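You operate a simulated robot arm through the tools that you are given. There is no shell and no other tool. Be economical: measure what you need, move in short steps, check, and stop when the job is done.

You are at the controls of a simulated robot arm. One attempt, no reset.

## Task
Zero the photometer for iron and read the red vial.
Fine: zero it on the white vial and put that back in its well; the read vial stays in the photometer, its knob left at iron.

It is judged by the outcome, as a careful person would: the job done as asked, and still so three seconds after it is handed in. It fails if anything else is knocked over, pushed out of place, dropped, spilled or broken.

## Robot
A 7-joint arm with a two-finger gripper, on a carriage that runs on a rail from [-5, -1323] to [2, 457] (x, y) and turns from -117 to 215 degrees about z. Base frame: it is fixed where the carriage stands at the start and does not move with it; the origin is on the floor, on the carriage's upright axis, x ahead of it, y to its left, z up; the surface under the hand at the start is at about z = 800. Readings come in mm, degrees, newtons and seconds.
With the tool pointing down near the work surface it reaches from about 360 to 780 mm from the robot's upright axis, wherever it stands. Its first joint turns from -166.0 to 166.0 degrees. Places, roughly: photometer [600, 0, 800]; photometer knob [600, 0, 900]; photometer read button [500, 0, 800]; photometer zero button [500, 100, 800]; well of the photometer [600, 100, 800]. Payload 2.45 kg.
The TCP is the grasp point, 23 mm short of the fingertips. In the tool frame z runs along the fingers and y along their closing line. The gripper opens to 72 mm. The gripper's body begins 40 mm behind the TCP.
Orientation is told as [roll, pitch, yaw] about the base's x, y, z axes, in that order, counted from this pose: with the fingers straight down and closing along the base's y, the tool's x points along the base's -x, its y along +y and its z along -z.

## Interface
- The arm moves only by the tool arm_command. Its argument "series" is a list of rows, each an object (a shift or turn left out is 0, a gripper value left out holds the last) with "linear": the shift along the tool's x, y, z in cm, a list of three; "rot": the turn, a rotation vector about the tool's x, y, z in degrees, a list of three; "fingers": the finger opening in cm, from 0 to 7.2. In form: [{"linear": [dx, dy, dz], "rot": [ax, ay, az], "fingers": fingers}, ...]. A call has 1 to 20 rows; each row is the pose to reach, as a shift and turn from the pose commanded when the call began, along the tool's axes at that moment. Each row takes 0.2 s and may step no farther than 50 mm and 8.6 degrees from the row before; otherwise, or with a gripper value out of range, the whole call is refused. A pose out of reach is approached as far as the arm can. The call stops where the force on the tool passes 40 N (or 10 N more than at its start, if that is more) or the arm is blocked; 0.2 s more then pass. The fingers move at their own pace (about 72 mm/s each) and stop on an object; they squeeze with about 38 N. The grip force told is the motor's: it shows also when the fingers shut on nothing. Time passes only in rows, and 0.2 s behind the last, so rows that repeat a pose let the fingers close. It gives the time, the measured TCP pose, the force on the tool (base axes), the opening and the grip force at its end, in the units of the frame above (readings bear some noise), with the torque about the TCP (base axes, N m) and any sound that the robot's microphone picked up, and new pictures: "pictures" is both (left out), scene, wrist or none.
- Cameras (640 x 400 px; columns grow to the right, rows downward): "scene" is now at [24.5, 184.6, 1459.4]; the picture's right is [-0.02, -1.00, 0.00], its down [-0.61, 0.01, -0.80] and it looks along [0.80, -0.01, -0.61] (base axes); focal length 265 px, centre (320, 200). "wrist" rides on the gripper at [77, 17, -66] in the tool frame; the picture's right is [-0.22, 0.98, 0.00], its down [-0.56, -0.12, -0.82] and it looks along [-0.80, -0.18, 0.57] (tool axes); focal length 234 px, centre (320, 200). There is no depth. A picture from a camera that has moved, and an enlarged one, comes with that camera's place and axes in the base frame and with its lens.
- raise_lower(by): slides the trunk up (or, below 0, down) by that many mm; the arm and the scene camera ride with it, the base frame stays. It gives what a move gives, with no picture.
- roll_base(legs): drives the robot by 1 to 6 legs, each [ahead, left, turn to the left] in mm, mm and degrees, along the robot's own axes; the way and the turn of a leg run together, so that a leg with both is an arc; at most 1500 mm and 180 degrees a leg. The arm and the cameras ride along, it lands a little off, and it stops where it bumps. It keeps to its track: a leg is cut to what the track allows. It gives what a move gives, and a new picture of the scene camera.
- turn_head(pan, tilt): turns the head with the scene camera to pan (to the left, within 155 degrees either way) and tilt (down, from -29 to 69), counted from straight ahead of the robot. It gives what a move gives, and a new picture of the scene camera.
- inspect(camera, box): a new picture of the part [left, top, right, bottom] of that camera's present view, enlarged. No time passes.
- hand_in(): hands the job in; it is judged then, once.

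Go step by step. Nothing tells you exact positions but the pictures and the camera data: compare them with the known pose of the tool, close in by small moves and look again before you grip or let go. The budget is 120 turns and 260 pictures, counting those below and the enlarged ones. Unless the task says otherwise, let go and move clear before handing in, and close with one line.

The tools are called after "Emit:" as a command line: name --argument value ..., lists and objects as JSON in quotes. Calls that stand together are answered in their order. arm_command: Moves the arm, as the interface text tells. Its arguments: {"type":"object","properties":{"series":{"type":"array","items":{"type":"object","properties":{"linear":{"type":"array","items":{"type":"number"}},"rot":{"type":"array","items":{"type":"number"}},"fingers":{"type":"number"}}}},"pictures":{"type":"string","enum":["both","scene","wrist","none"]}},"required":["series"]} The other tools are called the same way: raise_lower (by) slides the trunk up or down; roll_base (legs) drives the base; turn_head (pan, tilt) turns the head that bears the scene camera; inspect (camera, box) takes an enlarged picture of a part of a camera's view; hand_in () hands the job in.

At the start:

```text
time_s: 0.0
tool_pos: [422.2, -32.7, 1205.4]
orientation: [0.0, 0.0, 0.0]
force: [-0.9, -1.3, -0.1]
ft_torque: [-0.02, 0.0, -0.01]
width: 72.3
grip_force: 0.1
trunk travel left (down, up): [-450.0, 140.0]
robot x, y, heading: [1.6, -3.1, 0.2]
head pan, tilt: [-0.9, 37.3]
```

scene: 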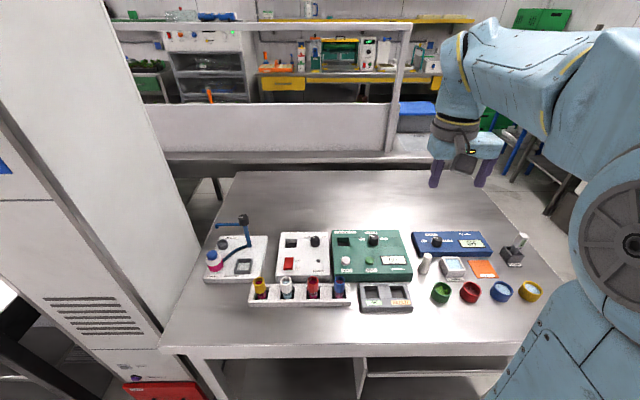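
wrist: 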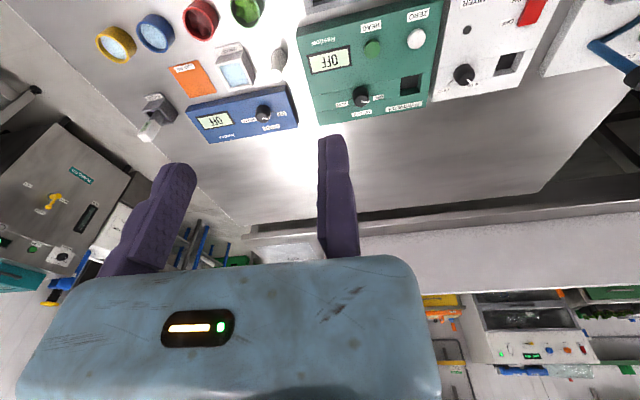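

I see a bench with a green photometer in the middle and a vial rack in front of it. I'll enlarge the scene to read the labels.

Emit:
inspect --camera "scene" --box '[320, 220, 420, 290]'

Emit:
inspect --camera "scene" --box '[230, 220, 430, 320]'

Emit:
inspect --camera "wrist" --box '[290, 0, 450, 130]'

```text
5.71 times, centred on (370, 255) of scene
camera zoom: at [24.5, 184.6, 1459.4], right [-0.02, -1.0, 0.0], down [-0.61, 0.01, -0.8], along [0.8, -0.01, -0.61], focal length 1513 px, centre (34, -114)
```

zoom: 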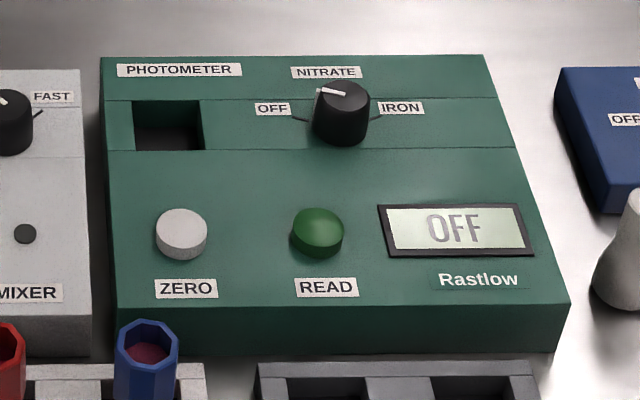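

```text
3.20 times, centred on (330, 270) of scene
camera zoom: at [24.5, 184.6, 1459.4], right [-0.02, -1.0, 0.0], down [-0.61, 0.01, -0.8], along [0.8, -0.01, -0.61], focal length 847 px, centre (288, -24)
```

zoom: 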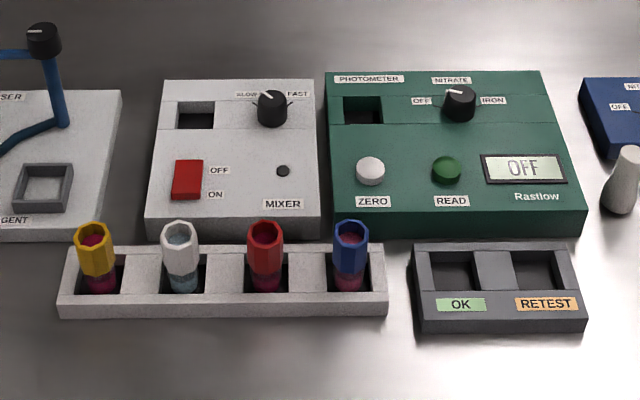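

```text
3.08 times, centred on (370, 65) of wrist
camera zoom: at [344.4, -16.1, 1272.0], right [0.22, 0.98, 0.0], down [0.56, -0.12, 0.82], along [0.8, -0.18, -0.57], focal length 720 px, centre (166, 615)
```

zoom: 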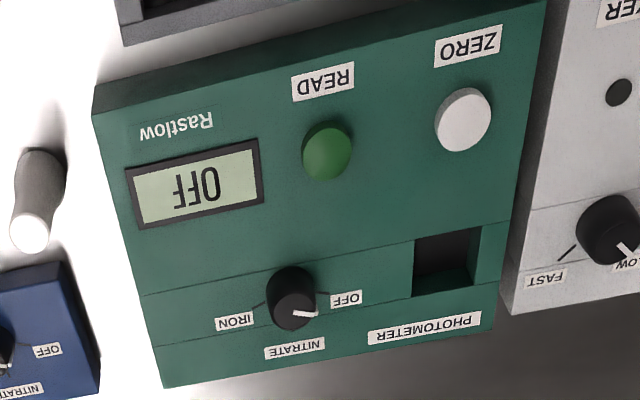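

The knob points at OFF, and the rack holds yellow, white, red and blue vials. The fingers look offset from the reported TCP in both views, so I'll close them and check that before going near anything.

Emit:
arm_command --series '[{"fingers": 0}, {"fingers": 0}, {"fingers": 0}, {"fingers": 0}]'

```text
time_s: 1.0
tool_pos: [422.8, -33.5, 1206.6]
orientation: [0.0, 0.0, 0.1]
force: [0.9, -0.3, 0.2]
ft_torque: [-0.01, 0.04, 0.01]
width: 0.0
grip_force: 28.6
trunk travel left (down, up): [-450.0, 140.0]
robot x, y, heading: [1.6, 1.8, 0.0]
head pan, tilt: [-0.9, 37.3]
camera scene: at [24.5, 184.6, 1459.4], right [-0.02, -1.0, 0.0], down [-0.61, 0.01, -0.8], along [0.8, -0.01, -0.61], focal length 265 px, centre (320, 200)
camera wrist: at [344.4, -16.1, 1272.0], right [0.22, 0.98, 0.0], down [0.56, -0.12, 0.82], along [0.8, -0.18, -0.57], focal length 234 px, centre (320, 200)
```

scene: 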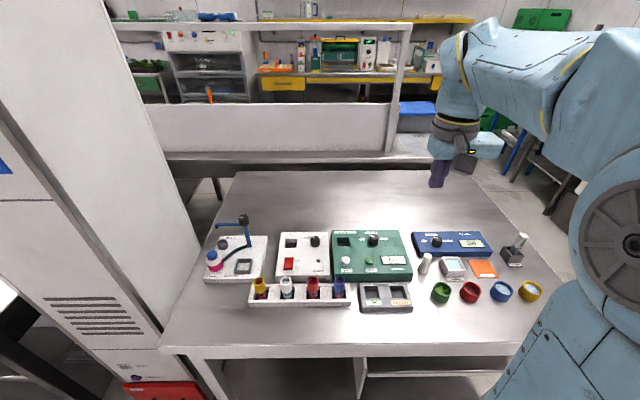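
wrist: 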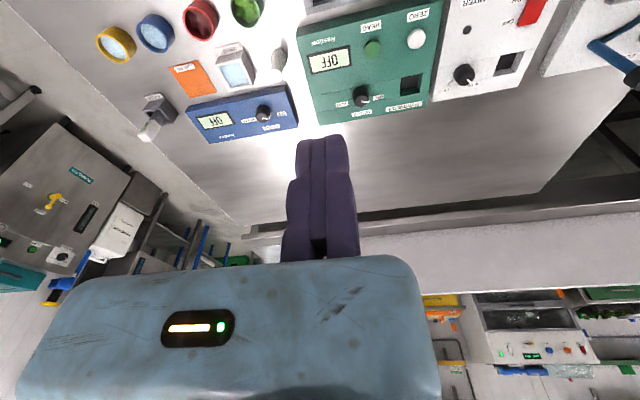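

Only the -y finger moves; the +y finger is fixed, with its face at the TCP. Next I'll enlarge the vials and the knob to get their sizes.

Emit:
inspect --camera "scene" --box '[245, 265, 357, 315]'

Emit:
inspect --camera "scene" --box '[330, 225, 402, 270]'

Emit:
inspect --camera "wrist" --box '[330, 60, 440, 129]'

```text
5.71 times, centred on (301, 290) of scene
camera zoom: at [24.5, 184.6, 1459.4], right [-0.02, -1.0, 0.0], down [-0.61, 0.01, -0.8], along [0.8, -0.01, -0.61], focal length 1513 px, centre (429, -314)
```

zoom: 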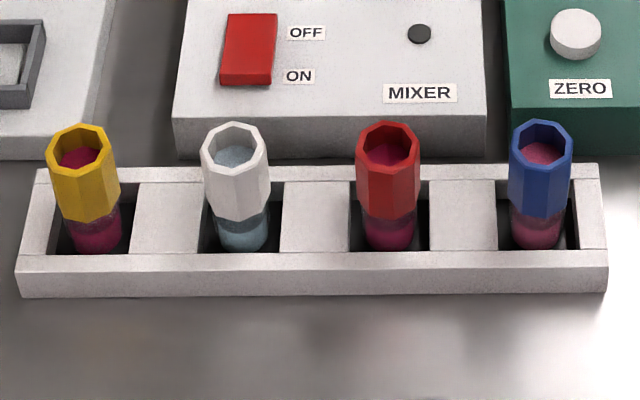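

```text
8.89 times, centred on (366, 248) of scene
camera zoom: at [24.5, 184.6, 1459.4], right [-0.02, -1.0, 0.0], down [-0.61, 0.01, -0.8], along [0.8, -0.01, -0.61], focal length 2353 px, centre (-89, -222)
```

zoom: 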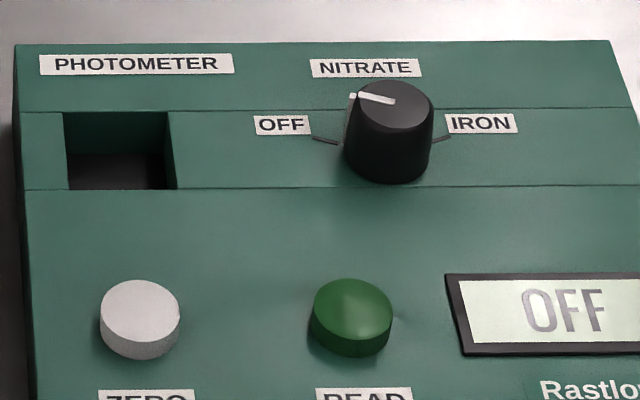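

```text
5.80 times, centred on (385, 94) of wrist
camera zoom: at [344.4, -16.1, 1272.0], right [0.22, 0.98, 0.0], down [0.56, -0.12, 0.82], along [0.8, -0.18, -0.57], focal length 1358 px, centre (-57, 812)
```

zoom: 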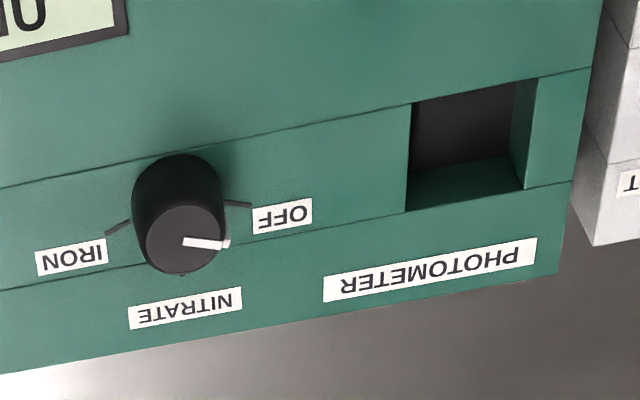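

The vials are open tubes with octagonal collars, so they must stay level. The photometer top is at z ≈ 838, its well at about (618, 103), and the knob top at about (615, 6, 862). I'll move over for a closer look at the rack.

Emit:
arm_command --series '[{"linear": [0.5, 3.35, 2.5]}, {"linear": [1, 6.7, 5]}, {"linear": [1.5, 10, 7.5]}, {"linear": [2, 13.4, 10]}, {"linear": [2.5, 16.75, 12.5]}, {"linear": [3, 20, 15]}, {"linear": [3.5, 23.5, 17.5]}, {"linear": [4, 26.8, 20]}, {"linear": [4, 26.8, 20]}]'

```text
time_s: 3.0
tool_pos: [383.4, 234.8, 1005.6]
orientation: [0.0, 0.0, 0.0]
force: [0.3, -0.6, 0.8]
ft_torque: [0.01, 0.0, -0.02]
width: 0.0
grip_force: 27.9
trunk travel left (down, up): [-450.0, 140.0]
robot x, y, heading: [-2.9, -1.2, 0.2]
head pan, tilt: [-0.9, 37.3]
camera scene: at [24.7, 184.9, 1459.4], right [-0.02, -1.0, 0.0], down [-0.61, 0.01, -0.8], along [0.8, -0.01, -0.61], focal length 265 px, centre (320, 200)
camera wrist: at [305.0, 252.3, 1071.4], right [0.22, 0.98, 0.0], down [0.56, -0.12, 0.82], along [0.8, -0.18, -0.57], focal length 234 px, centre (320, 200)
```

scene: 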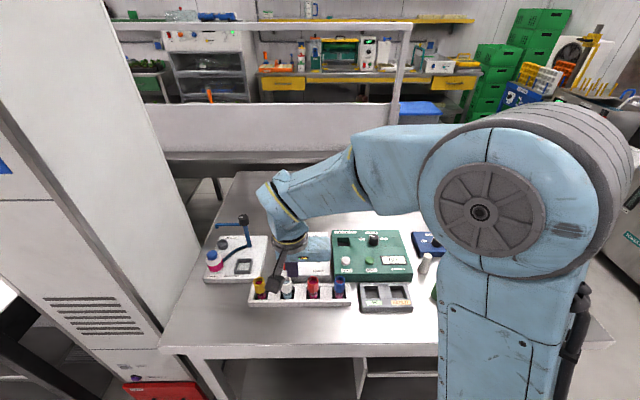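
wrist: 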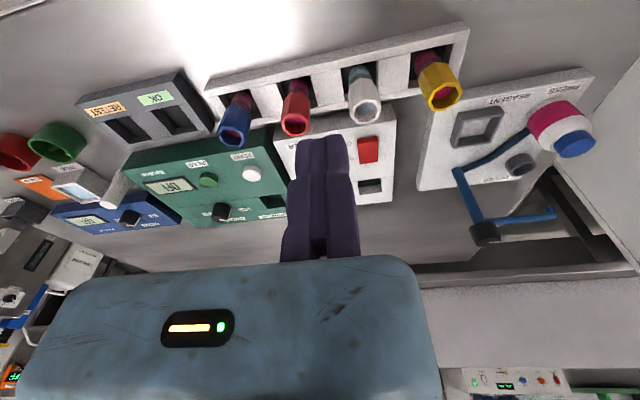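

Emit:
inspect --camera "wrist" --box '[200, 20, 480, 160]'

```text
2.29 times, centred on (340, 90) of wrist
camera zoom: at [305.0, 252.3, 1071.4], right [0.22, 0.98, 0.0], down [0.56, -0.12, 0.82], along [0.8, -0.18, -0.57], focal length 535 px, centre (274, 451)
```

zoom: 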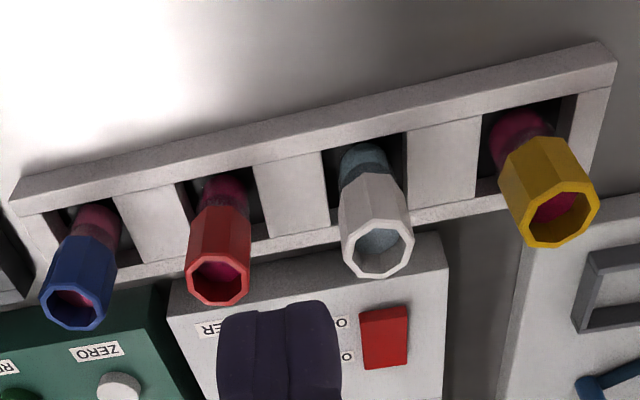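

I'll lower the camera for a view with good height information on the vials, staying in front of the rack.

Emit:
arm_command --series '[{"linear": [0.3, 0, 3.5]}, {"linear": [0.7, 0, 7]}, {"linear": [1, 0, 10.5]}, {"linear": [1, 0, 10.5]}]' --pictures "wrist"

Emit:
inspect --camera "wrist" --box '[200, 60, 520, 260]'

```text
time_s: 4.0
tool_pos: [371.4, 235.5, 899.5]
orientation: [0.0, 0.0, -0.1]
force: [0.3, 0.5, -0.5]
ft_torque: [0.03, 0.01, -0.02]
width: 0.0
grip_force: 28.7
trunk travel left (down, up): [-450.0, 140.0]
robot x, y, heading: [-4.2, 0.0, -0.3]
head pan, tilt: [-0.9, 37.3]
camera wrist: at [293.9, 252.4, 966.1], right [0.22, 0.98, 0.0], down [0.56, -0.12, 0.82], along [0.8, -0.18, -0.57], focal length 234 px, centre (320, 200)
```

wrist: 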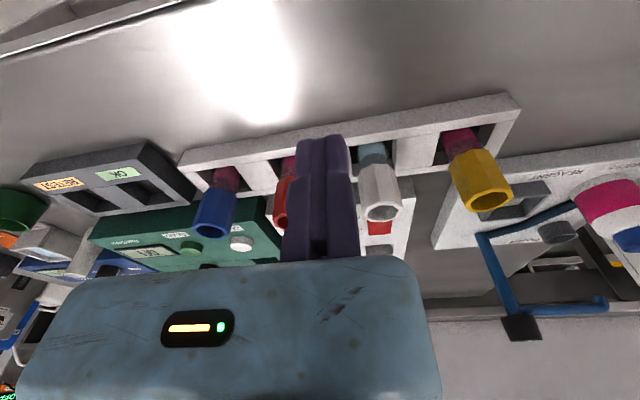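

```text
2.00 times, centred on (360, 160) of wrist
camera zoom: at [293.9, 252.4, 966.1], right [0.22, 0.98, 0.0], down [0.56, -0.12, 0.82], along [0.8, -0.18, -0.57], focal length 468 px, centre (240, 280)
```

zoom: 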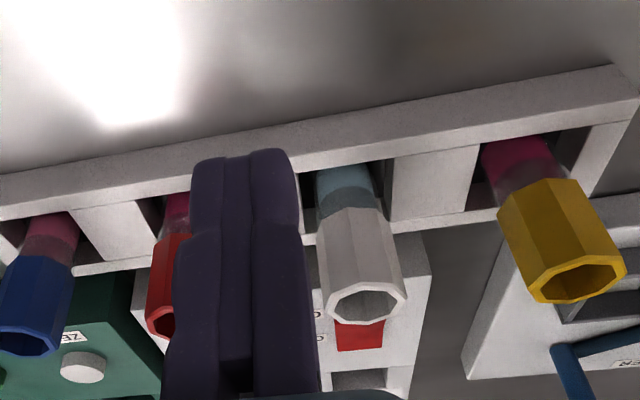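

White vial: centre ≈ (446, 267), top z ≈ 875, collar about 30 mm wide reaching down to ~842. Now over to the photometer with the fingers open to see the knob between them.

Emit:
arm_command --series '[{"linear": [0, 0, -3]}, {"linear": [0, 0, -6.1], "fingers": 7.2}, {"linear": [-3, -3.1, -6.1]}, {"linear": [-6, -6.2, -6.1]}, {"linear": [-9, -9.3, -6.1]}, {"linear": [-12, -12.4, -6.1]}, {"linear": [-14.9, -15.5, -6.1]}, {"linear": [-14.9, -15.5, -6.1]}]' --pictures "wrist"

Emit:
inspect --camera "wrist" --box '[180, 60, 420, 210]'

```text
time_s: 5.8
tool_pos: [522.0, 79.8, 961.9]
orientation: [0.0, 0.0, 0.1]
force: [-1.0, -0.8, -0.3]
ft_torque: [0.01, 0.0, 0.02]
width: 71.9
grip_force: 0.0
trunk travel left (down, up): [-450.0, 140.0]
robot x, y, heading: [1.5, 0.4, -0.1]
head pan, tilt: [-0.9, 37.3]
camera wrist: at [444.3, 97.3, 1028.4], right [0.22, 0.98, 0.0], down [0.56, -0.12, 0.82], along [0.8, -0.18, -0.57], focal length 234 px, centre (320, 200)
```

wrist: 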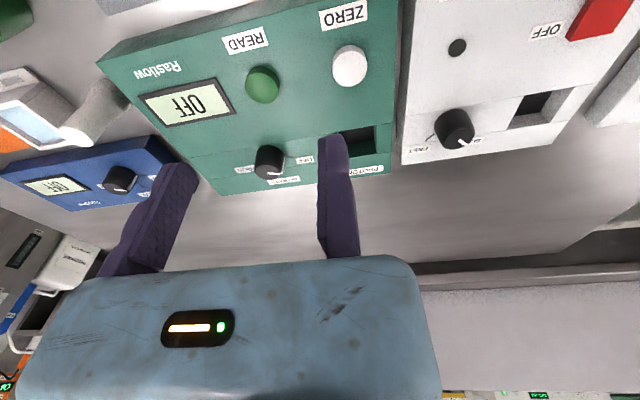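

```text
2.67 times, centred on (300, 135) of wrist
camera zoom: at [444.3, 97.3, 1028.4], right [0.22, 0.98, 0.0], down [0.56, -0.12, 0.82], along [0.8, -0.18, -0.57], focal length 624 px, centre (373, 373)
```

zoom: 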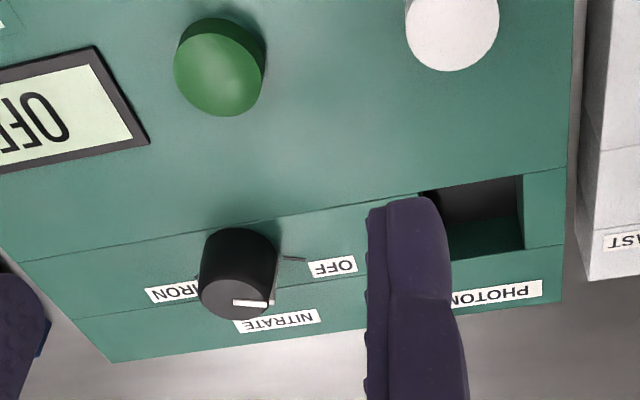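

The knob is centred near (611, 6), top z ≈ 864. I'll turn the hand to yaw +65 and hover over it with a partly open grip.

Emit:
arm_command --series '[{"linear": [-0.9, -0.83, 0], "rot": [0, 0, -8.1], "fingers": 5.0}, {"linear": [-1.8, -1.66, 0], "rot": [0, 0, -16.2]}, {"linear": [-2.7, -2.5, 0], "rot": [0, 0, -24.3]}, {"linear": [-3.6, -3.3, 0], "rot": [0, 0, -32.4]}, {"linear": [-4.5, -4.1, 1], "rot": [0, 0, -40.5]}, {"linear": [-5.5, -5, 2], "rot": [0, 0, -48.6]}, {"linear": [-6.4, -5.8, 3], "rot": [0, 0, -56.7]}, {"linear": [-7.3, -6.6, 4], "rot": [0, 0, -65]}, {"linear": [-7.3, -6.6, 4], "rot": [0, 0, -65]}, {"linear": [-7.3, -6.6, 4], "rot": [0, 0, -65]}]'

Emit:
inspect --camera "scene" --box '[330, 190, 426, 250]'

```text
time_s: 8.0
tool_pos: [595.2, 13.5, 923.2]
orientation: [0.0, 0.0, 65.0]
force: [0.3, -0.3, 0.1]
ft_torque: [0.02, 0.0, 0.02]
width: 50.1
grip_force: 0.1
trunk travel left (down, up): [-450.0, 140.0]
robot x, y, heading: [0.5, -1.5, -0.0]
head pan, tilt: [-0.9, 37.3]
camera scene: at [24.6, 184.6, 1459.4], right [-0.02, -1.0, 0.0], down [-0.61, 0.01, -0.8], along [0.8, -0.01, -0.61], focal length 265 px, centre (320, 200)
camera wrist: at [546.2, -49.7, 989.3], right [-0.79, 0.61, 0.0], down [0.35, 0.45, 0.82], along [0.5, 0.65, -0.57], focal length 234 px, centre (320, 200)
```

scene: 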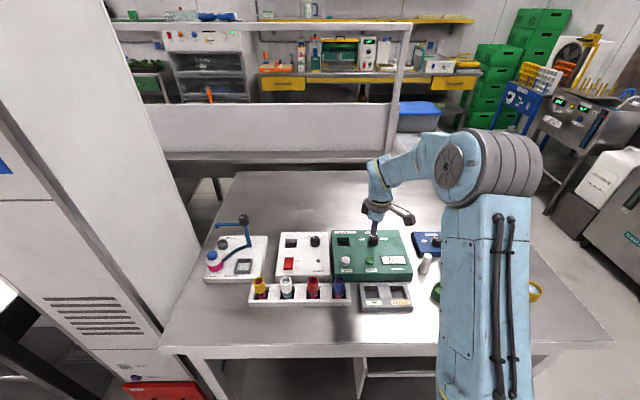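
wrist: 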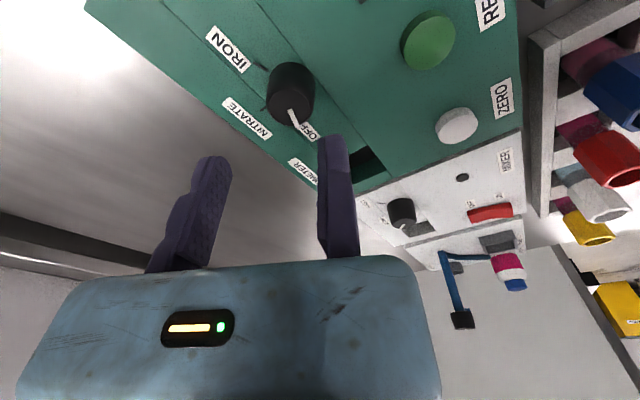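

```text
6.67 times, centred on (378, 220) of scene
camera zoom: at [24.6, 184.6, 1459.4], right [-0.02, -1.0, 0.0], down [-0.61, 0.01, -0.8], along [0.8, -0.01, -0.61], focal length 1765 px, centre (-67, 67)
```

zoom: 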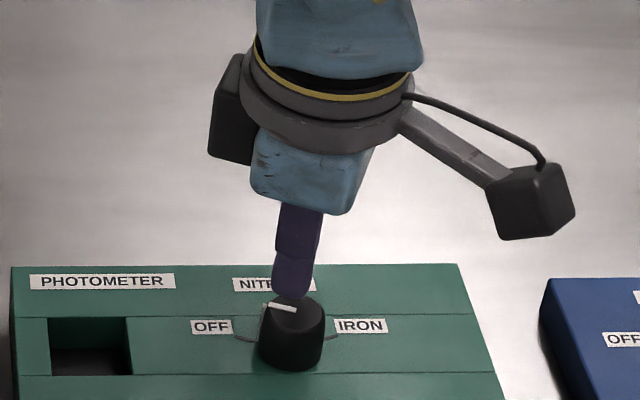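

The wrist view confirms the knob at (611, 6). I'll descend to z ≈ 866, touch up sideways and grip it.

Emit:
arm_command --series '[{"linear": [0, 0, 2]}, {"linear": [0, 0, 4]}, {"linear": [0, 0, 5.0]}, {"linear": [0, 0, 5.7]}, {"linear": [0, -0.2, 5.7]}, {"linear": [0, -0.2, 5.7], "fingers": 2.0}, {"linear": [0, -0.2, 5.7]}, {"linear": [0, -0.2, 5.7]}]'

Emit:
inspect --camera "scene" --box '[330, 200, 426, 260]'

```text
time_s: 9.8
tool_pos: [595.9, 12.4, 866.6]
orientation: [0.0, 0.0, 65.0]
force: [9.2, -3.3, 0.8]
ft_torque: [0.02, -0.28, 0.04]
width: 32.0
grip_force: 9.1
trunk travel left (down, up): [-450.0, 140.0]
robot x, y, heading: [2.8, -2.8, -0.0]
head pan, tilt: [-0.9, 37.3]
camera scene: at [25.2, 184.3, 1459.5], right [-0.02, -1.0, 0.0], down [-0.61, 0.01, -0.8], along [0.8, -0.01, -0.61], focal length 265 px, centre (320, 200)
camera wrist: at [547.0, -49.8, 931.8], right [-0.79, 0.61, 0.0], down [0.35, 0.45, 0.82], along [0.5, 0.65, -0.57], focal length 234 px, centre (320, 200)
```

scene: 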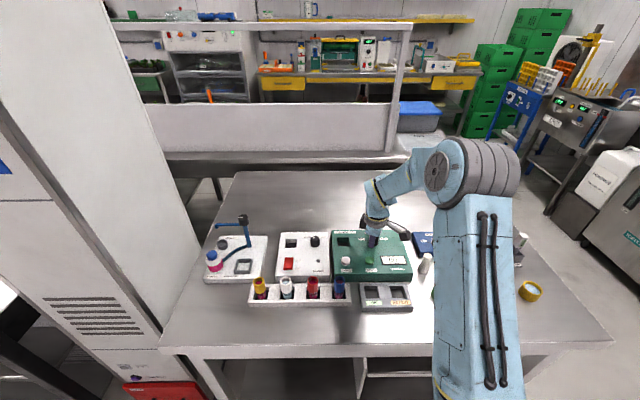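
wrist: 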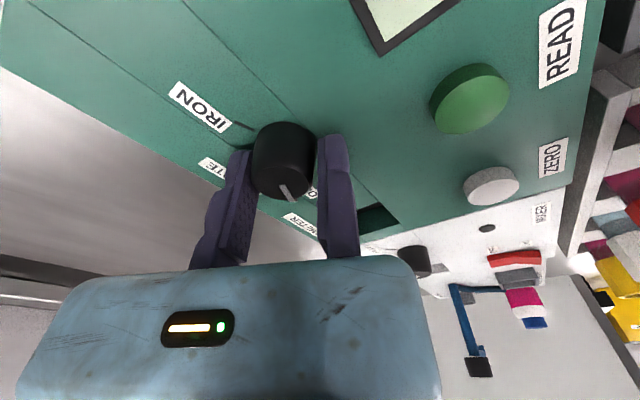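

```text
6.67 times, centred on (378, 230) of scene
camera zoom: at [25.2, 184.3, 1459.5], right [-0.02, -1.0, 0.0], down [-0.61, 0.01, -0.8], along [0.8, -0.01, -0.61], focal length 1765 px, centre (-67, 0)
```

zoom: 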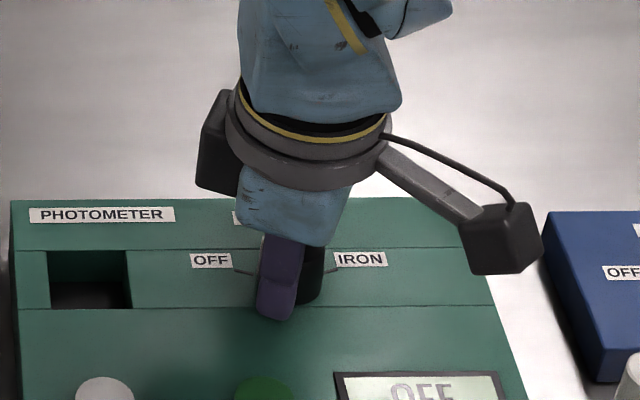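

The finger has met the knob at about 32 mm. I'll close fully and turn it clockwise in an arc about its own axis.

Emit:
arm_command --series '[{"linear": [0, -0.05, 0], "fingers": 0}, {"linear": [0, -0.05, 0]}, {"linear": [-0.216, -0.065, 0], "rot": [0, 0, 8]}, {"linear": [-0.427, -0.11, 0], "rot": [0, 0, 16]}, {"linear": [-0.63, -0.184, 0], "rot": [0, 0, 24]}, {"linear": [-0.821, -0.286, 0], "rot": [0, 0, 32]}, {"linear": [-0.996, -0.413, 0], "rot": [0, 0, 40]}, {"linear": [-1.152, -0.563, 0], "rot": [0, 0, 48]}, {"linear": [-1.285, -0.733, 0], "rot": [0, 0, 56]}, {"linear": [-1.393, -0.92, 0], "rot": [0, 0, 64]}, {"linear": [-1.393, -0.92, 0], "rot": [0, 0, 64]}]'

Emit:
inspect --camera "scene" --box '[330, 210, 426, 270]'

```text
time_s: 12.2
tool_pos: [612.2, 19.5, 865.0]
orientation: [0.0, -0.1, 0.9]
force: [24.1, -16.0, 10.0]
ft_torque: [-0.55, -0.69, 0.33]
width: 29.1
grip_force: 45.4
trunk travel left (down, up): [-450.0, 140.0]
robot x, y, heading: [-1.7, -3.3, 0.2]
head pan, tilt: [-0.9, 37.3]
camera scene: at [26.0, 183.3, 1459.6], right [-0.02, -1.0, 0.0], down [-0.61, 0.01, -0.8], along [0.79, -0.01, -0.61], focal length 265 px, centre (320, 200)
camera wrist: at [533.5, 35.5, 931.4], right [0.2, 0.98, 0.0], down [0.56, -0.12, 0.82], along [0.8, -0.17, -0.57], focal length 234 px, centre (320, 200)
```

scene: 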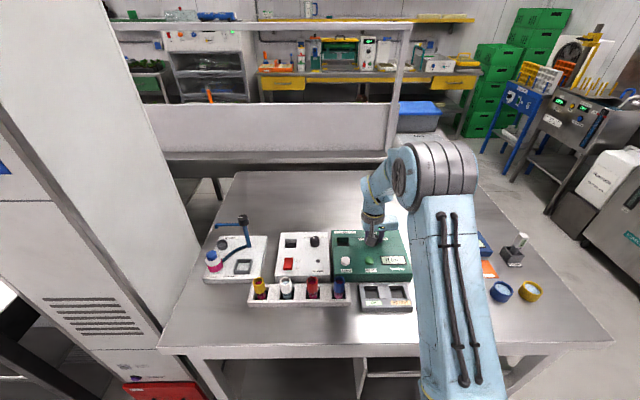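
wrist: 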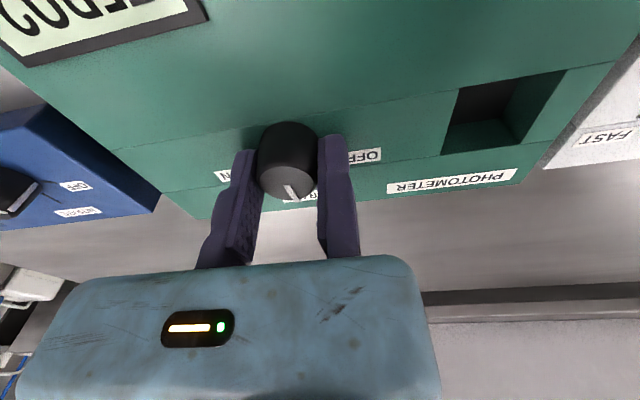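

```text
6.67 times, centred on (378, 240) of scene
camera zoom: at [26.0, 183.3, 1459.6], right [-0.02, -1.0, 0.0], down [-0.61, 0.01, -0.8], along [0.79, -0.01, -0.61], focal length 1765 px, centre (-67, -67)
```

zoom: 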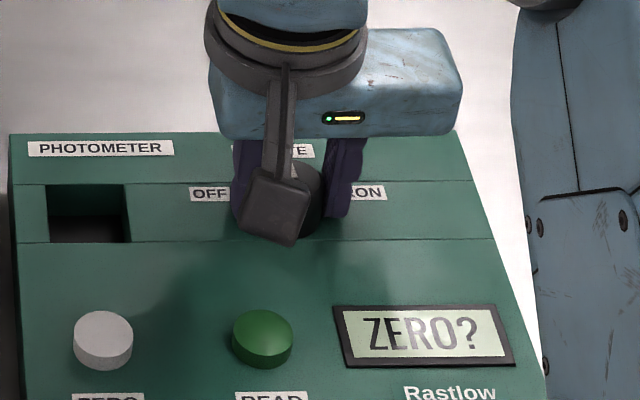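

The knob now points at NITRATE and the display reads "ZERO?". The side force suggests my arc centre was slightly off, so I'll correct that and continue to IRON.

Emit:
arm_command --series '[{"linear": [-0.2, -0.1, 0]}, {"linear": [-0.402, -0.114, 0], "rot": [0, 0, 8]}, {"linear": [-0.6, -0.156, 0], "rot": [0, 0, 16]}, {"linear": [-0.79, -0.225, 0], "rot": [0, 0, 24]}, {"linear": [-0.968, -0.32, 0], "rot": [0, 0, 32]}, {"linear": [-1.132, -0.439, 0], "rot": [0, 0, 40]}, {"linear": [-1.278, -0.58, 0], "rot": [0, 0, 48]}, {"linear": [-1.402, -0.739, 0], "rot": [0, 0, 56]}, {"linear": [-1.503, -0.914, 0], "rot": [0, 0, 64]}, {"linear": [-1.503, -0.914, 0], "rot": [0, 0, 64]}]'

Emit:
inspect --camera "scene" --box '[330, 210, 426, 270]'

Emit:
inspect --camera "wrist" --box '[220, 100, 380, 200]'

```text
time_s: 14.4
tool_pos: [625.3, 10.8, 864.5]
orientation: [-0.1, 0.0, -63.2]
force: [-0.2, -22.3, 10.1]
ft_torque: [-0.15, 0.4, 0.34]
width: 29.2
grip_force: 45.2
trunk travel left (down, up): [-450.0, 140.0]
robot x, y, heading: [-0.4, -1.5, -0.2]
head pan, tilt: [-0.9, 37.3]
camera scene: at [23.8, 182.6, 1459.7], right [-0.02, -1.0, 0.0], down [-0.61, 0.01, -0.8], along [0.8, -0.01, -0.61], focal length 265 px, centre (320, 200)
camera wrist: at [604.7, 87.3, 931.5], right [0.97, 0.25, 0.0], down [0.14, -0.56, 0.82], along [0.2, -0.79, -0.57], focal length 234 px, centre (320, 200)
```

scene: 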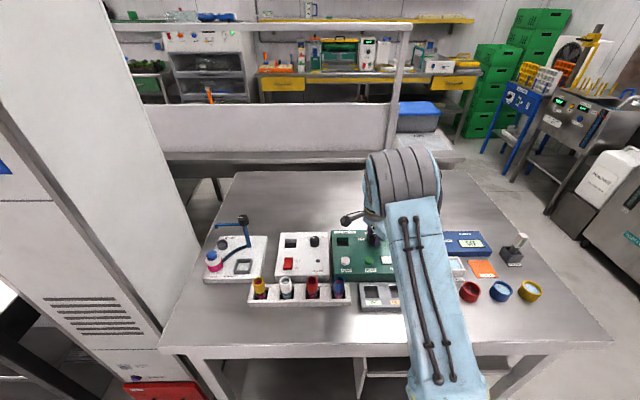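
wrist: 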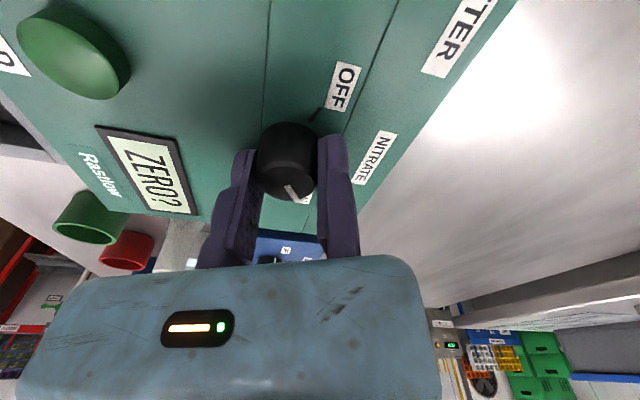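

```text
6.67 times, centred on (378, 240) of scene
camera zoom: at [23.8, 182.6, 1459.7], right [-0.02, -1.0, 0.0], down [-0.61, 0.01, -0.8], along [0.8, -0.01, -0.61], focal length 1765 px, centre (-67, -67)
```

zoom: 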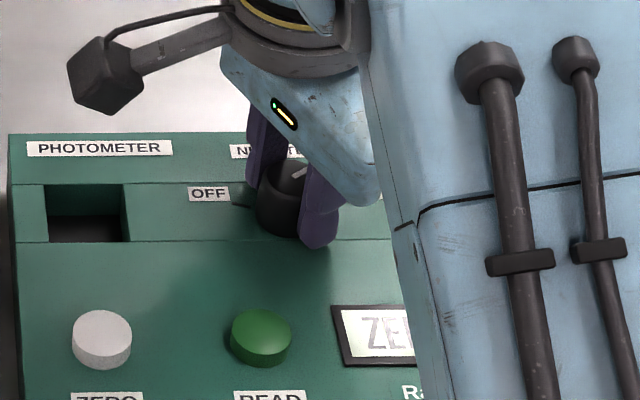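

```text
4.00 times, centred on (300, 150) of wrist
camera zoom: at [604.7, 87.3, 931.5], right [0.97, 0.25, 0.0], down [0.14, -0.56, 0.82], along [0.2, -0.79, -0.57], focal length 937 px, centre (400, 400)
```

zoom: 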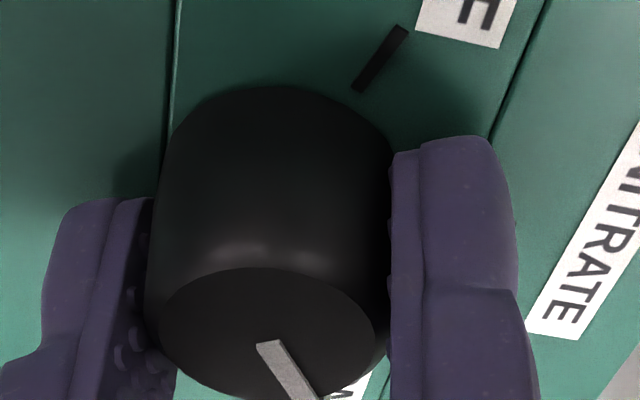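

The knob followed 128° and is about 12–14° short of the IRON tick. I'll turn it a bit more, then release and look.

Emit:
arm_command --series '[{"linear": [-0.15, -0.05, 0]}, {"linear": [-0.327, -0.061, 0], "rot": [0, 0, 7]}, {"linear": [-0.476, -0.087, 0], "rot": [0, 0, 13]}, {"linear": [-0.476, -0.087, 0], "rot": [0, 0, 13]}, {"linear": [-0.476, -0.02, 0], "rot": [0, 0, 13], "fingers": 5.0}, {"linear": [-0.476, 0.15, 0], "rot": [0, 0, 13]}, {"linear": [-0.476, 0.15, 0], "rot": [0, 0, 13]}, {"linear": [-0.476, 0.15, -3], "rot": [0, 0, 13]}, {"linear": [-0.476, 0.15, -6], "rot": [0, 0, 13]}, {"linear": [-0.476, 0.15, -6], "rot": [0, 0, 13]}]'

Emit:
inspect --camera "wrist" --box '[160, 0, 400, 150]'

Emit:
inspect --camera "scene" --box '[330, 210, 426, 270]'

```text
time_s: 16.6
tool_pos: [628.3, 8.0, 925.2]
orientation: [0.0, 0.0, -76.0]
force: [-0.4, 0.4, -0.3]
ft_torque: [-0.01, 0.01, 0.0]
width: 50.1
grip_force: 0.1
trunk travel left (down, up): [-450.0, 140.0]
robot x, y, heading: [0.9, -2.0, -0.1]
head pan, tilt: [-0.9, 37.3]
camera scene: at [24.2, 184.6, 1459.4], right [-0.02, -1.0, 0.0], down [-0.61, 0.01, -0.8], along [0.8, -0.01, -0.61], focal length 265 px, centre (320, 200)
camera wrist: at [626.4, 87.8, 991.0], right [1.0, 0.03, 0.0], down [0.01, -0.57, 0.82], along [0.02, -0.82, -0.57], focal length 234 px, centre (320, 200)
```

scene: 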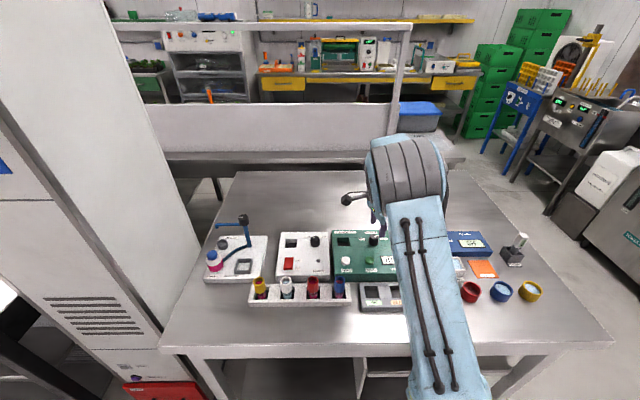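
wrist: 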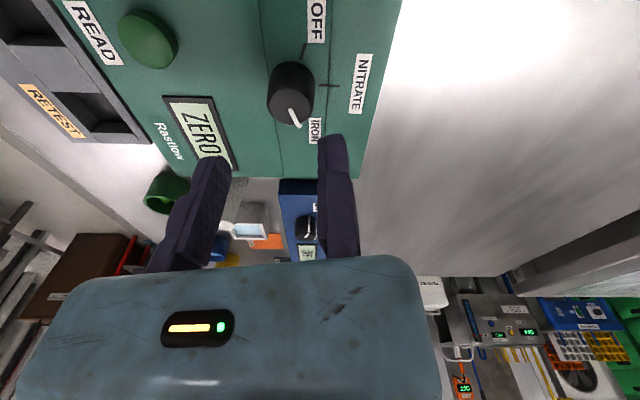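

```text
2.67 times, centred on (280, 75) of wrist
camera zoom: at [626.4, 87.8, 991.0], right [1.0, 0.03, 0.0], down [0.01, -0.57, 0.82], along [0.02, -0.82, -0.57], focal length 624 px, centre (427, 533)
```

zoom: 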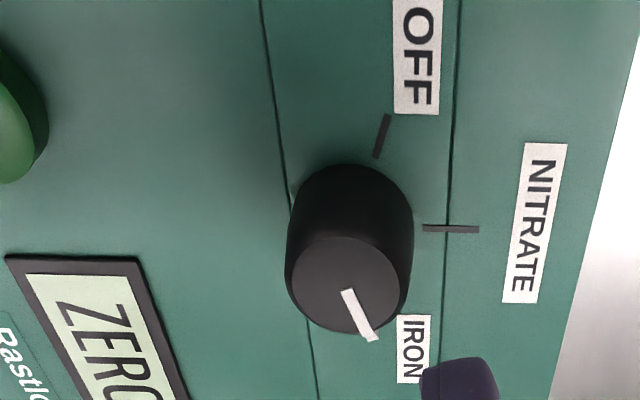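

```text
6.67 times, centred on (378, 240) of scene
camera zoom: at [24.2, 184.6, 1459.4], right [-0.02, -1.0, 0.0], down [-0.61, 0.01, -0.8], along [0.8, -0.01, -0.61], focal length 1765 px, centre (-67, -67)
```

zoom: 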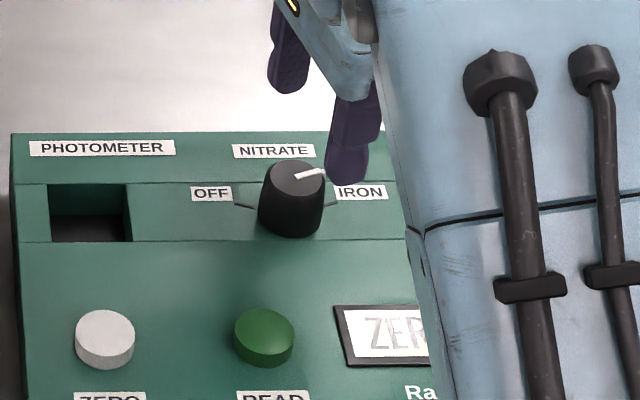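

The pointer is at about -67°, against about +72° for OFF, so IRON is likely a few degrees further. I'll re-grip and nudge it about 5°.

Emit:
arm_command --series '[{"linear": [0, 0, 3]}, {"linear": [0, 0, 6]}, {"linear": [0, -0.22, 6], "fingers": 0}, {"linear": [0, -0.22, 6]}, {"linear": [0, -0.22, 6]}, {"linear": [0, -0.22, 6]}, {"linear": [-0.127, -0.226, 6], "rot": [0, 0, 5]}, {"linear": [-0.127, -0.226, 6], "rot": [0, 0, 5]}, {"linear": [-0.127, -0.18, 6], "rot": [0, 0, 5], "fingers": 5.0}, {"linear": [-0.127, 0, 6], "rot": [0, 0, 5]}, {"linear": [-0.127, 0, 6], "rot": [0, 0, 5]}, {"linear": [-0.127, 0, 3], "rot": [0, 0, 5]}, {"linear": [-0.127, 0, 0], "rot": [0, 0, 5]}, {"linear": [-0.127, 0, 0], "rot": [0, 0, 5]}]' --pictures "none"

Emit:
inspect --camera "wrist" --box '[160, 0, 400, 150]'

Emit:
inspect --camera "scene" --box '[330, 210, 426, 270]'

```text
time_s: 19.6
tool_pos: [631.4, 8.2, 924.9]
orientation: [0.0, 0.0, -80.9]
force: [-0.5, 0.2, -0.3]
ft_torque: [0.01, 0.02, -0.02]
width: 50.0
grip_force: 0.0
trunk travel left (down, up): [-450.0, 140.0]
robot x, y, heading: [-0.9, 0.2, -0.1]
head pan, tilt: [-0.9, 37.3]
```

```text
2.67 times, centred on (280, 75) of wrist
camera zoom: at [634.9, 86.9, 990.7], right [1.0, -0.06, 0.0], down [-0.04, -0.57, 0.82], along [-0.05, -0.82, -0.57], focal length 624 px, centre (427, 533)
```

zoom: 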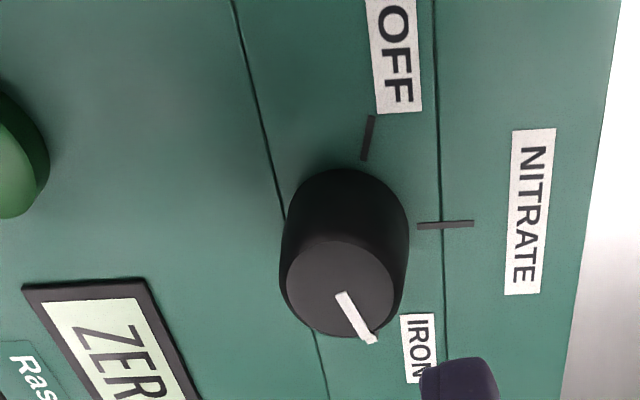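

```text
6.67 times, centred on (378, 240) of scene
camera zoom: at [24.3, 184.6, 1459.4], right [-0.02, -1.0, 0.0], down [-0.61, 0.01, -0.8], along [0.8, -0.01, -0.61], focal length 1765 px, centre (-67, -67)
```

zoom: 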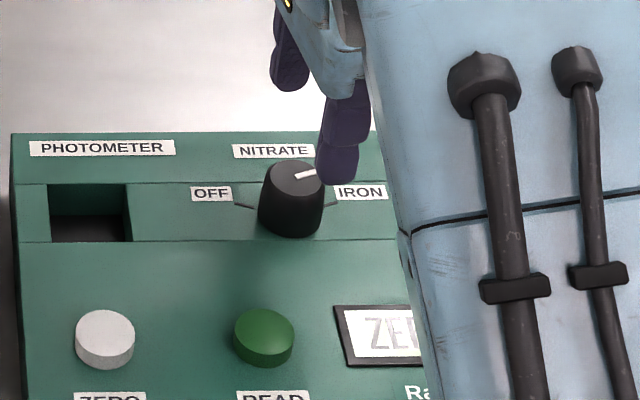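

The pointer is now on the IRON tick and the display shows "ZERO?". Next I'll carry the empty gripper back to yaw 0 and hover over the white vial.

Emit:
arm_command --series '[{"linear": [3.02, -1.4, -2], "rot": [0, 0, -8.1]}, {"linear": [6.03, -2.8, -3], "rot": [0, 0, -16.2]}, {"linear": [9.05, -4.2, -3], "rot": [0, 0, -24.3]}, {"linear": [12.06, -5.6, -3], "rot": [0, 0, -32.4]}, {"linear": [15.08, -7, -3], "rot": [0, 0, -40.5]}, {"linear": [18.1, -8.4, -3], "rot": [0, 0, -48.6]}, {"linear": [21.1, -9.8, -3], "rot": [0, 0, -56.7]}, {"linear": [24.1, -11.2, -3], "rot": [0, 0, -64.8]}, {"linear": [27.1, -12.6, -3], "rot": [0, 0, -72.9]}, {"linear": [30.2, -14, -3], "rot": [0, 0, -80.9], "fingers": 4.6}, {"linear": [30.2, -14, -3], "rot": [0, 0, -80.9]}, {"linear": [30.2, -14, -3], "rot": [0, 0, -80.9]}]'

Emit:
inspect --camera "wrist" --box '[180, 30, 420, 180]'

Emit:
inspect --camera "scene" --box '[324, 215, 420, 275]'

```text
time_s: 22.2
tool_pos: [443.6, 285.1, 955.9]
orientation: [0.0, 0.0, -0.2]
force: [-0.3, 1.1, 0.1]
ft_torque: [0.01, -0.01, -0.02]
width: 46.0
grip_force: 0.0
trunk travel left (down, up): [-450.0, 140.0]
robot x, y, heading: [-1.4, -3.7, 0.0]
head pan, tilt: [-0.9, 37.3]
camera scene: at [24.5, 184.6, 1459.4], right [-0.02, -1.0, 0.0], down [-0.61, 0.01, -0.8], along [0.8, -0.01, -0.61], focal length 265 px, centre (320, 200)
camera wrist: at [366.1, 303.2, 1021.4], right [0.22, 0.98, 0.0], down [0.56, -0.13, 0.82], along [0.8, -0.18, -0.57], focal length 234 px, centre (320, 200)
```

scene: 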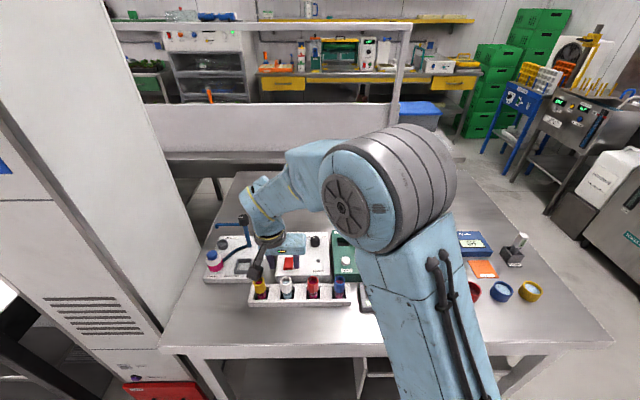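
wrist: 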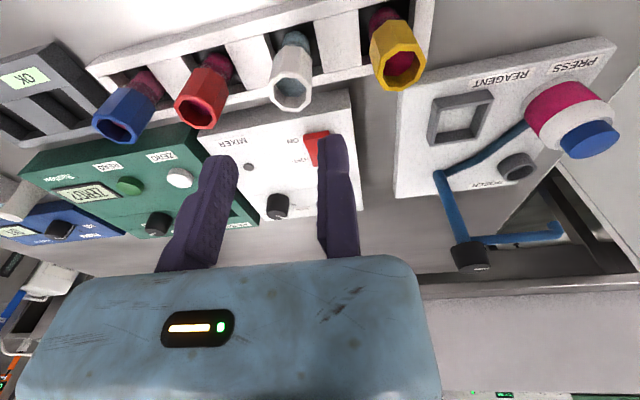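

```text
2.67 times, centred on (300, 105) of wrist
camera zoom: at [366.1, 303.2, 1021.4], right [0.22, 0.98, 0.0], down [0.56, -0.13, 0.82], along [0.8, -0.18, -0.57], focal length 624 px, centre (373, 453)
```

zoom: 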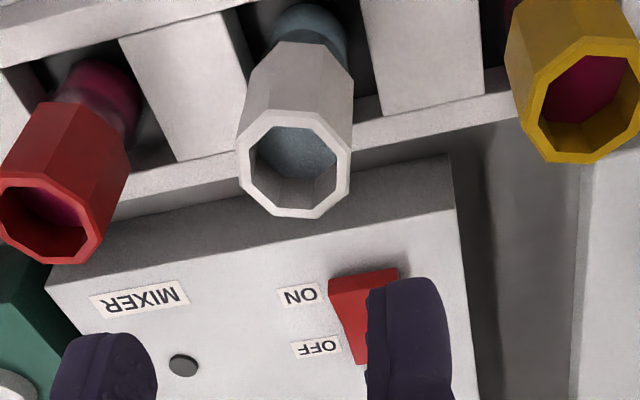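

```text
6.67 times, centred on (372, 245) of scene
camera zoom: at [24.5, 184.6, 1459.4], right [-0.02, -1.0, 0.0], down [-0.61, 0.01, -0.8], along [0.8, -0.01, -0.61], focal length 1765 px, centre (-27, -100)
```

zoom: 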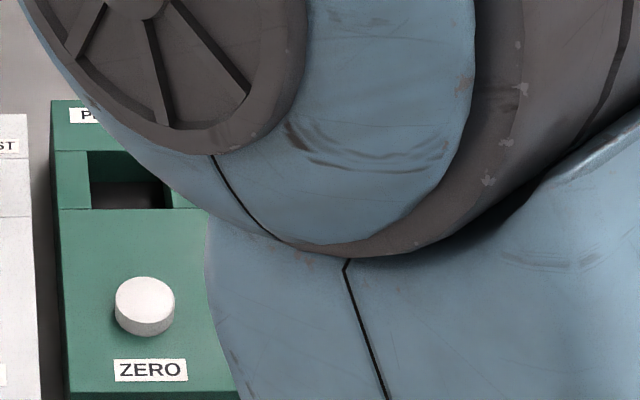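

The white vial measures at (445, 266) with a 29 mm collar. I'll descend with the fixed finger just clear on its +y side, then touch and grip.

Emit:
arm_command --series '[{"linear": [-0.1, -0.2, 3]}, {"linear": [-0.1, -0.2, 6]}, {"linear": [-0.1, -0.2, 8]}, {"linear": [-0.1, -0.2, 9.2]}, {"linear": [-0.1, -0.2, 9.2]}]'

Emit:
inspect --camera "wrist" --box '[160, 80, 400, 230]'

```text
time_s: 23.4
tool_pos: [446.1, 282.5, 862.3]
orientation: [0.0, 0.0, -0.1]
force: [0.2, -0.2, -0.7]
ft_torque: [0.03, -0.01, 0.0]
width: 46.0
grip_force: 0.2
trunk travel left (down, up): [-450.0, 140.0]
robot x, y, heading: [1.5, 2.5, 0.1]
head pan, tilt: [-0.9, 37.3]
camera scene: at [24.6, 184.6, 1459.4], right [-0.02, -1.0, 0.0], down [-0.61, 0.01, -0.8], along [0.8, -0.01, -0.61], focal length 265 px, centre (320, 200)
camera wrist: at [368.2, 299.4, 928.4], right [0.22, 0.98, 0.0], down [0.56, -0.13, 0.82], along [0.8, -0.18, -0.57], focal length 234 px, centre (320, 200)
```

scene: 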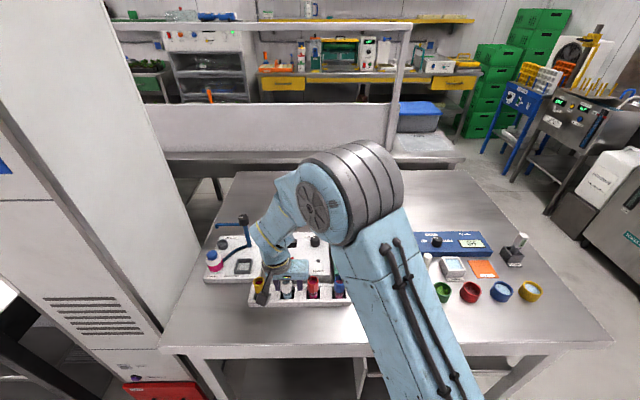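
wrist: 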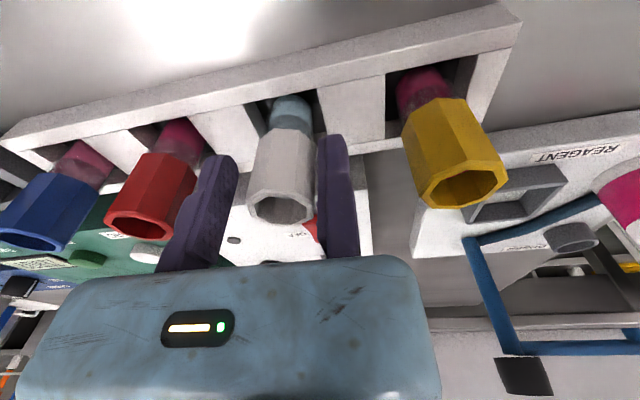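

```text
2.67 times, centred on (280, 155) of wrist
camera zoom: at [368.2, 299.4, 928.4], right [0.22, 0.98, 0.0], down [0.56, -0.13, 0.82], along [0.8, -0.18, -0.57], focal length 624 px, centre (427, 320)
```

zoom: 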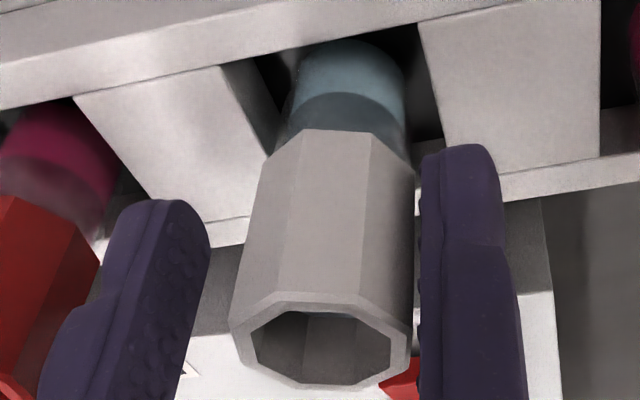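

The vial stands between the fingers with a small gap to the fixed one. I'll touch up and close gently.

Emit:
arm_command --series '[{"linear": [0, -0.15, 0], "fingers": 3.4}, {"linear": [0, -0.15, 0], "fingers": 2.8}, {"linear": [0, -0.15, 0], "fingers": 2.4}, {"linear": [0, -0.15, 0], "fingers": 2.0}, {"linear": [0, -0.15, 0], "fingers": 2.0}]' --pictures "none"

Emit:
inspect --camera "wrist" --box '[160, 80, 400, 230]'

```text
time_s: 24.6
tool_pos: [445.7, 281.5, 863.2]
orientation: [0.0, 0.0, -0.1]
force: [-0.1, 0.3, -0.8]
ft_torque: [0.03, 0.01, 0.04]
width: 26.5
grip_force: 38.1
trunk travel left (down, up): [-450.0, 140.0]
robot x, y, heading: [0.7, 0.0, -0.1]
head pan, tilt: [-0.9, 37.3]
```

```text
2.67 times, centred on (280, 155) of wrist
camera zoom: at [367.9, 297.9, 928.7], right [0.22, 0.98, 0.0], down [0.56, -0.13, 0.82], along [0.8, -0.18, -0.57], focal length 624 px, centre (427, 320)
```

zoom: 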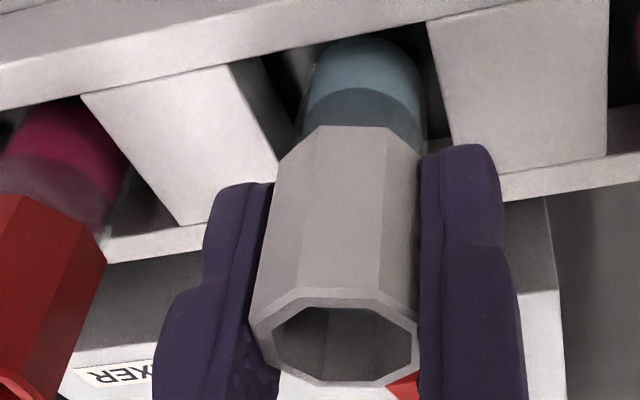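

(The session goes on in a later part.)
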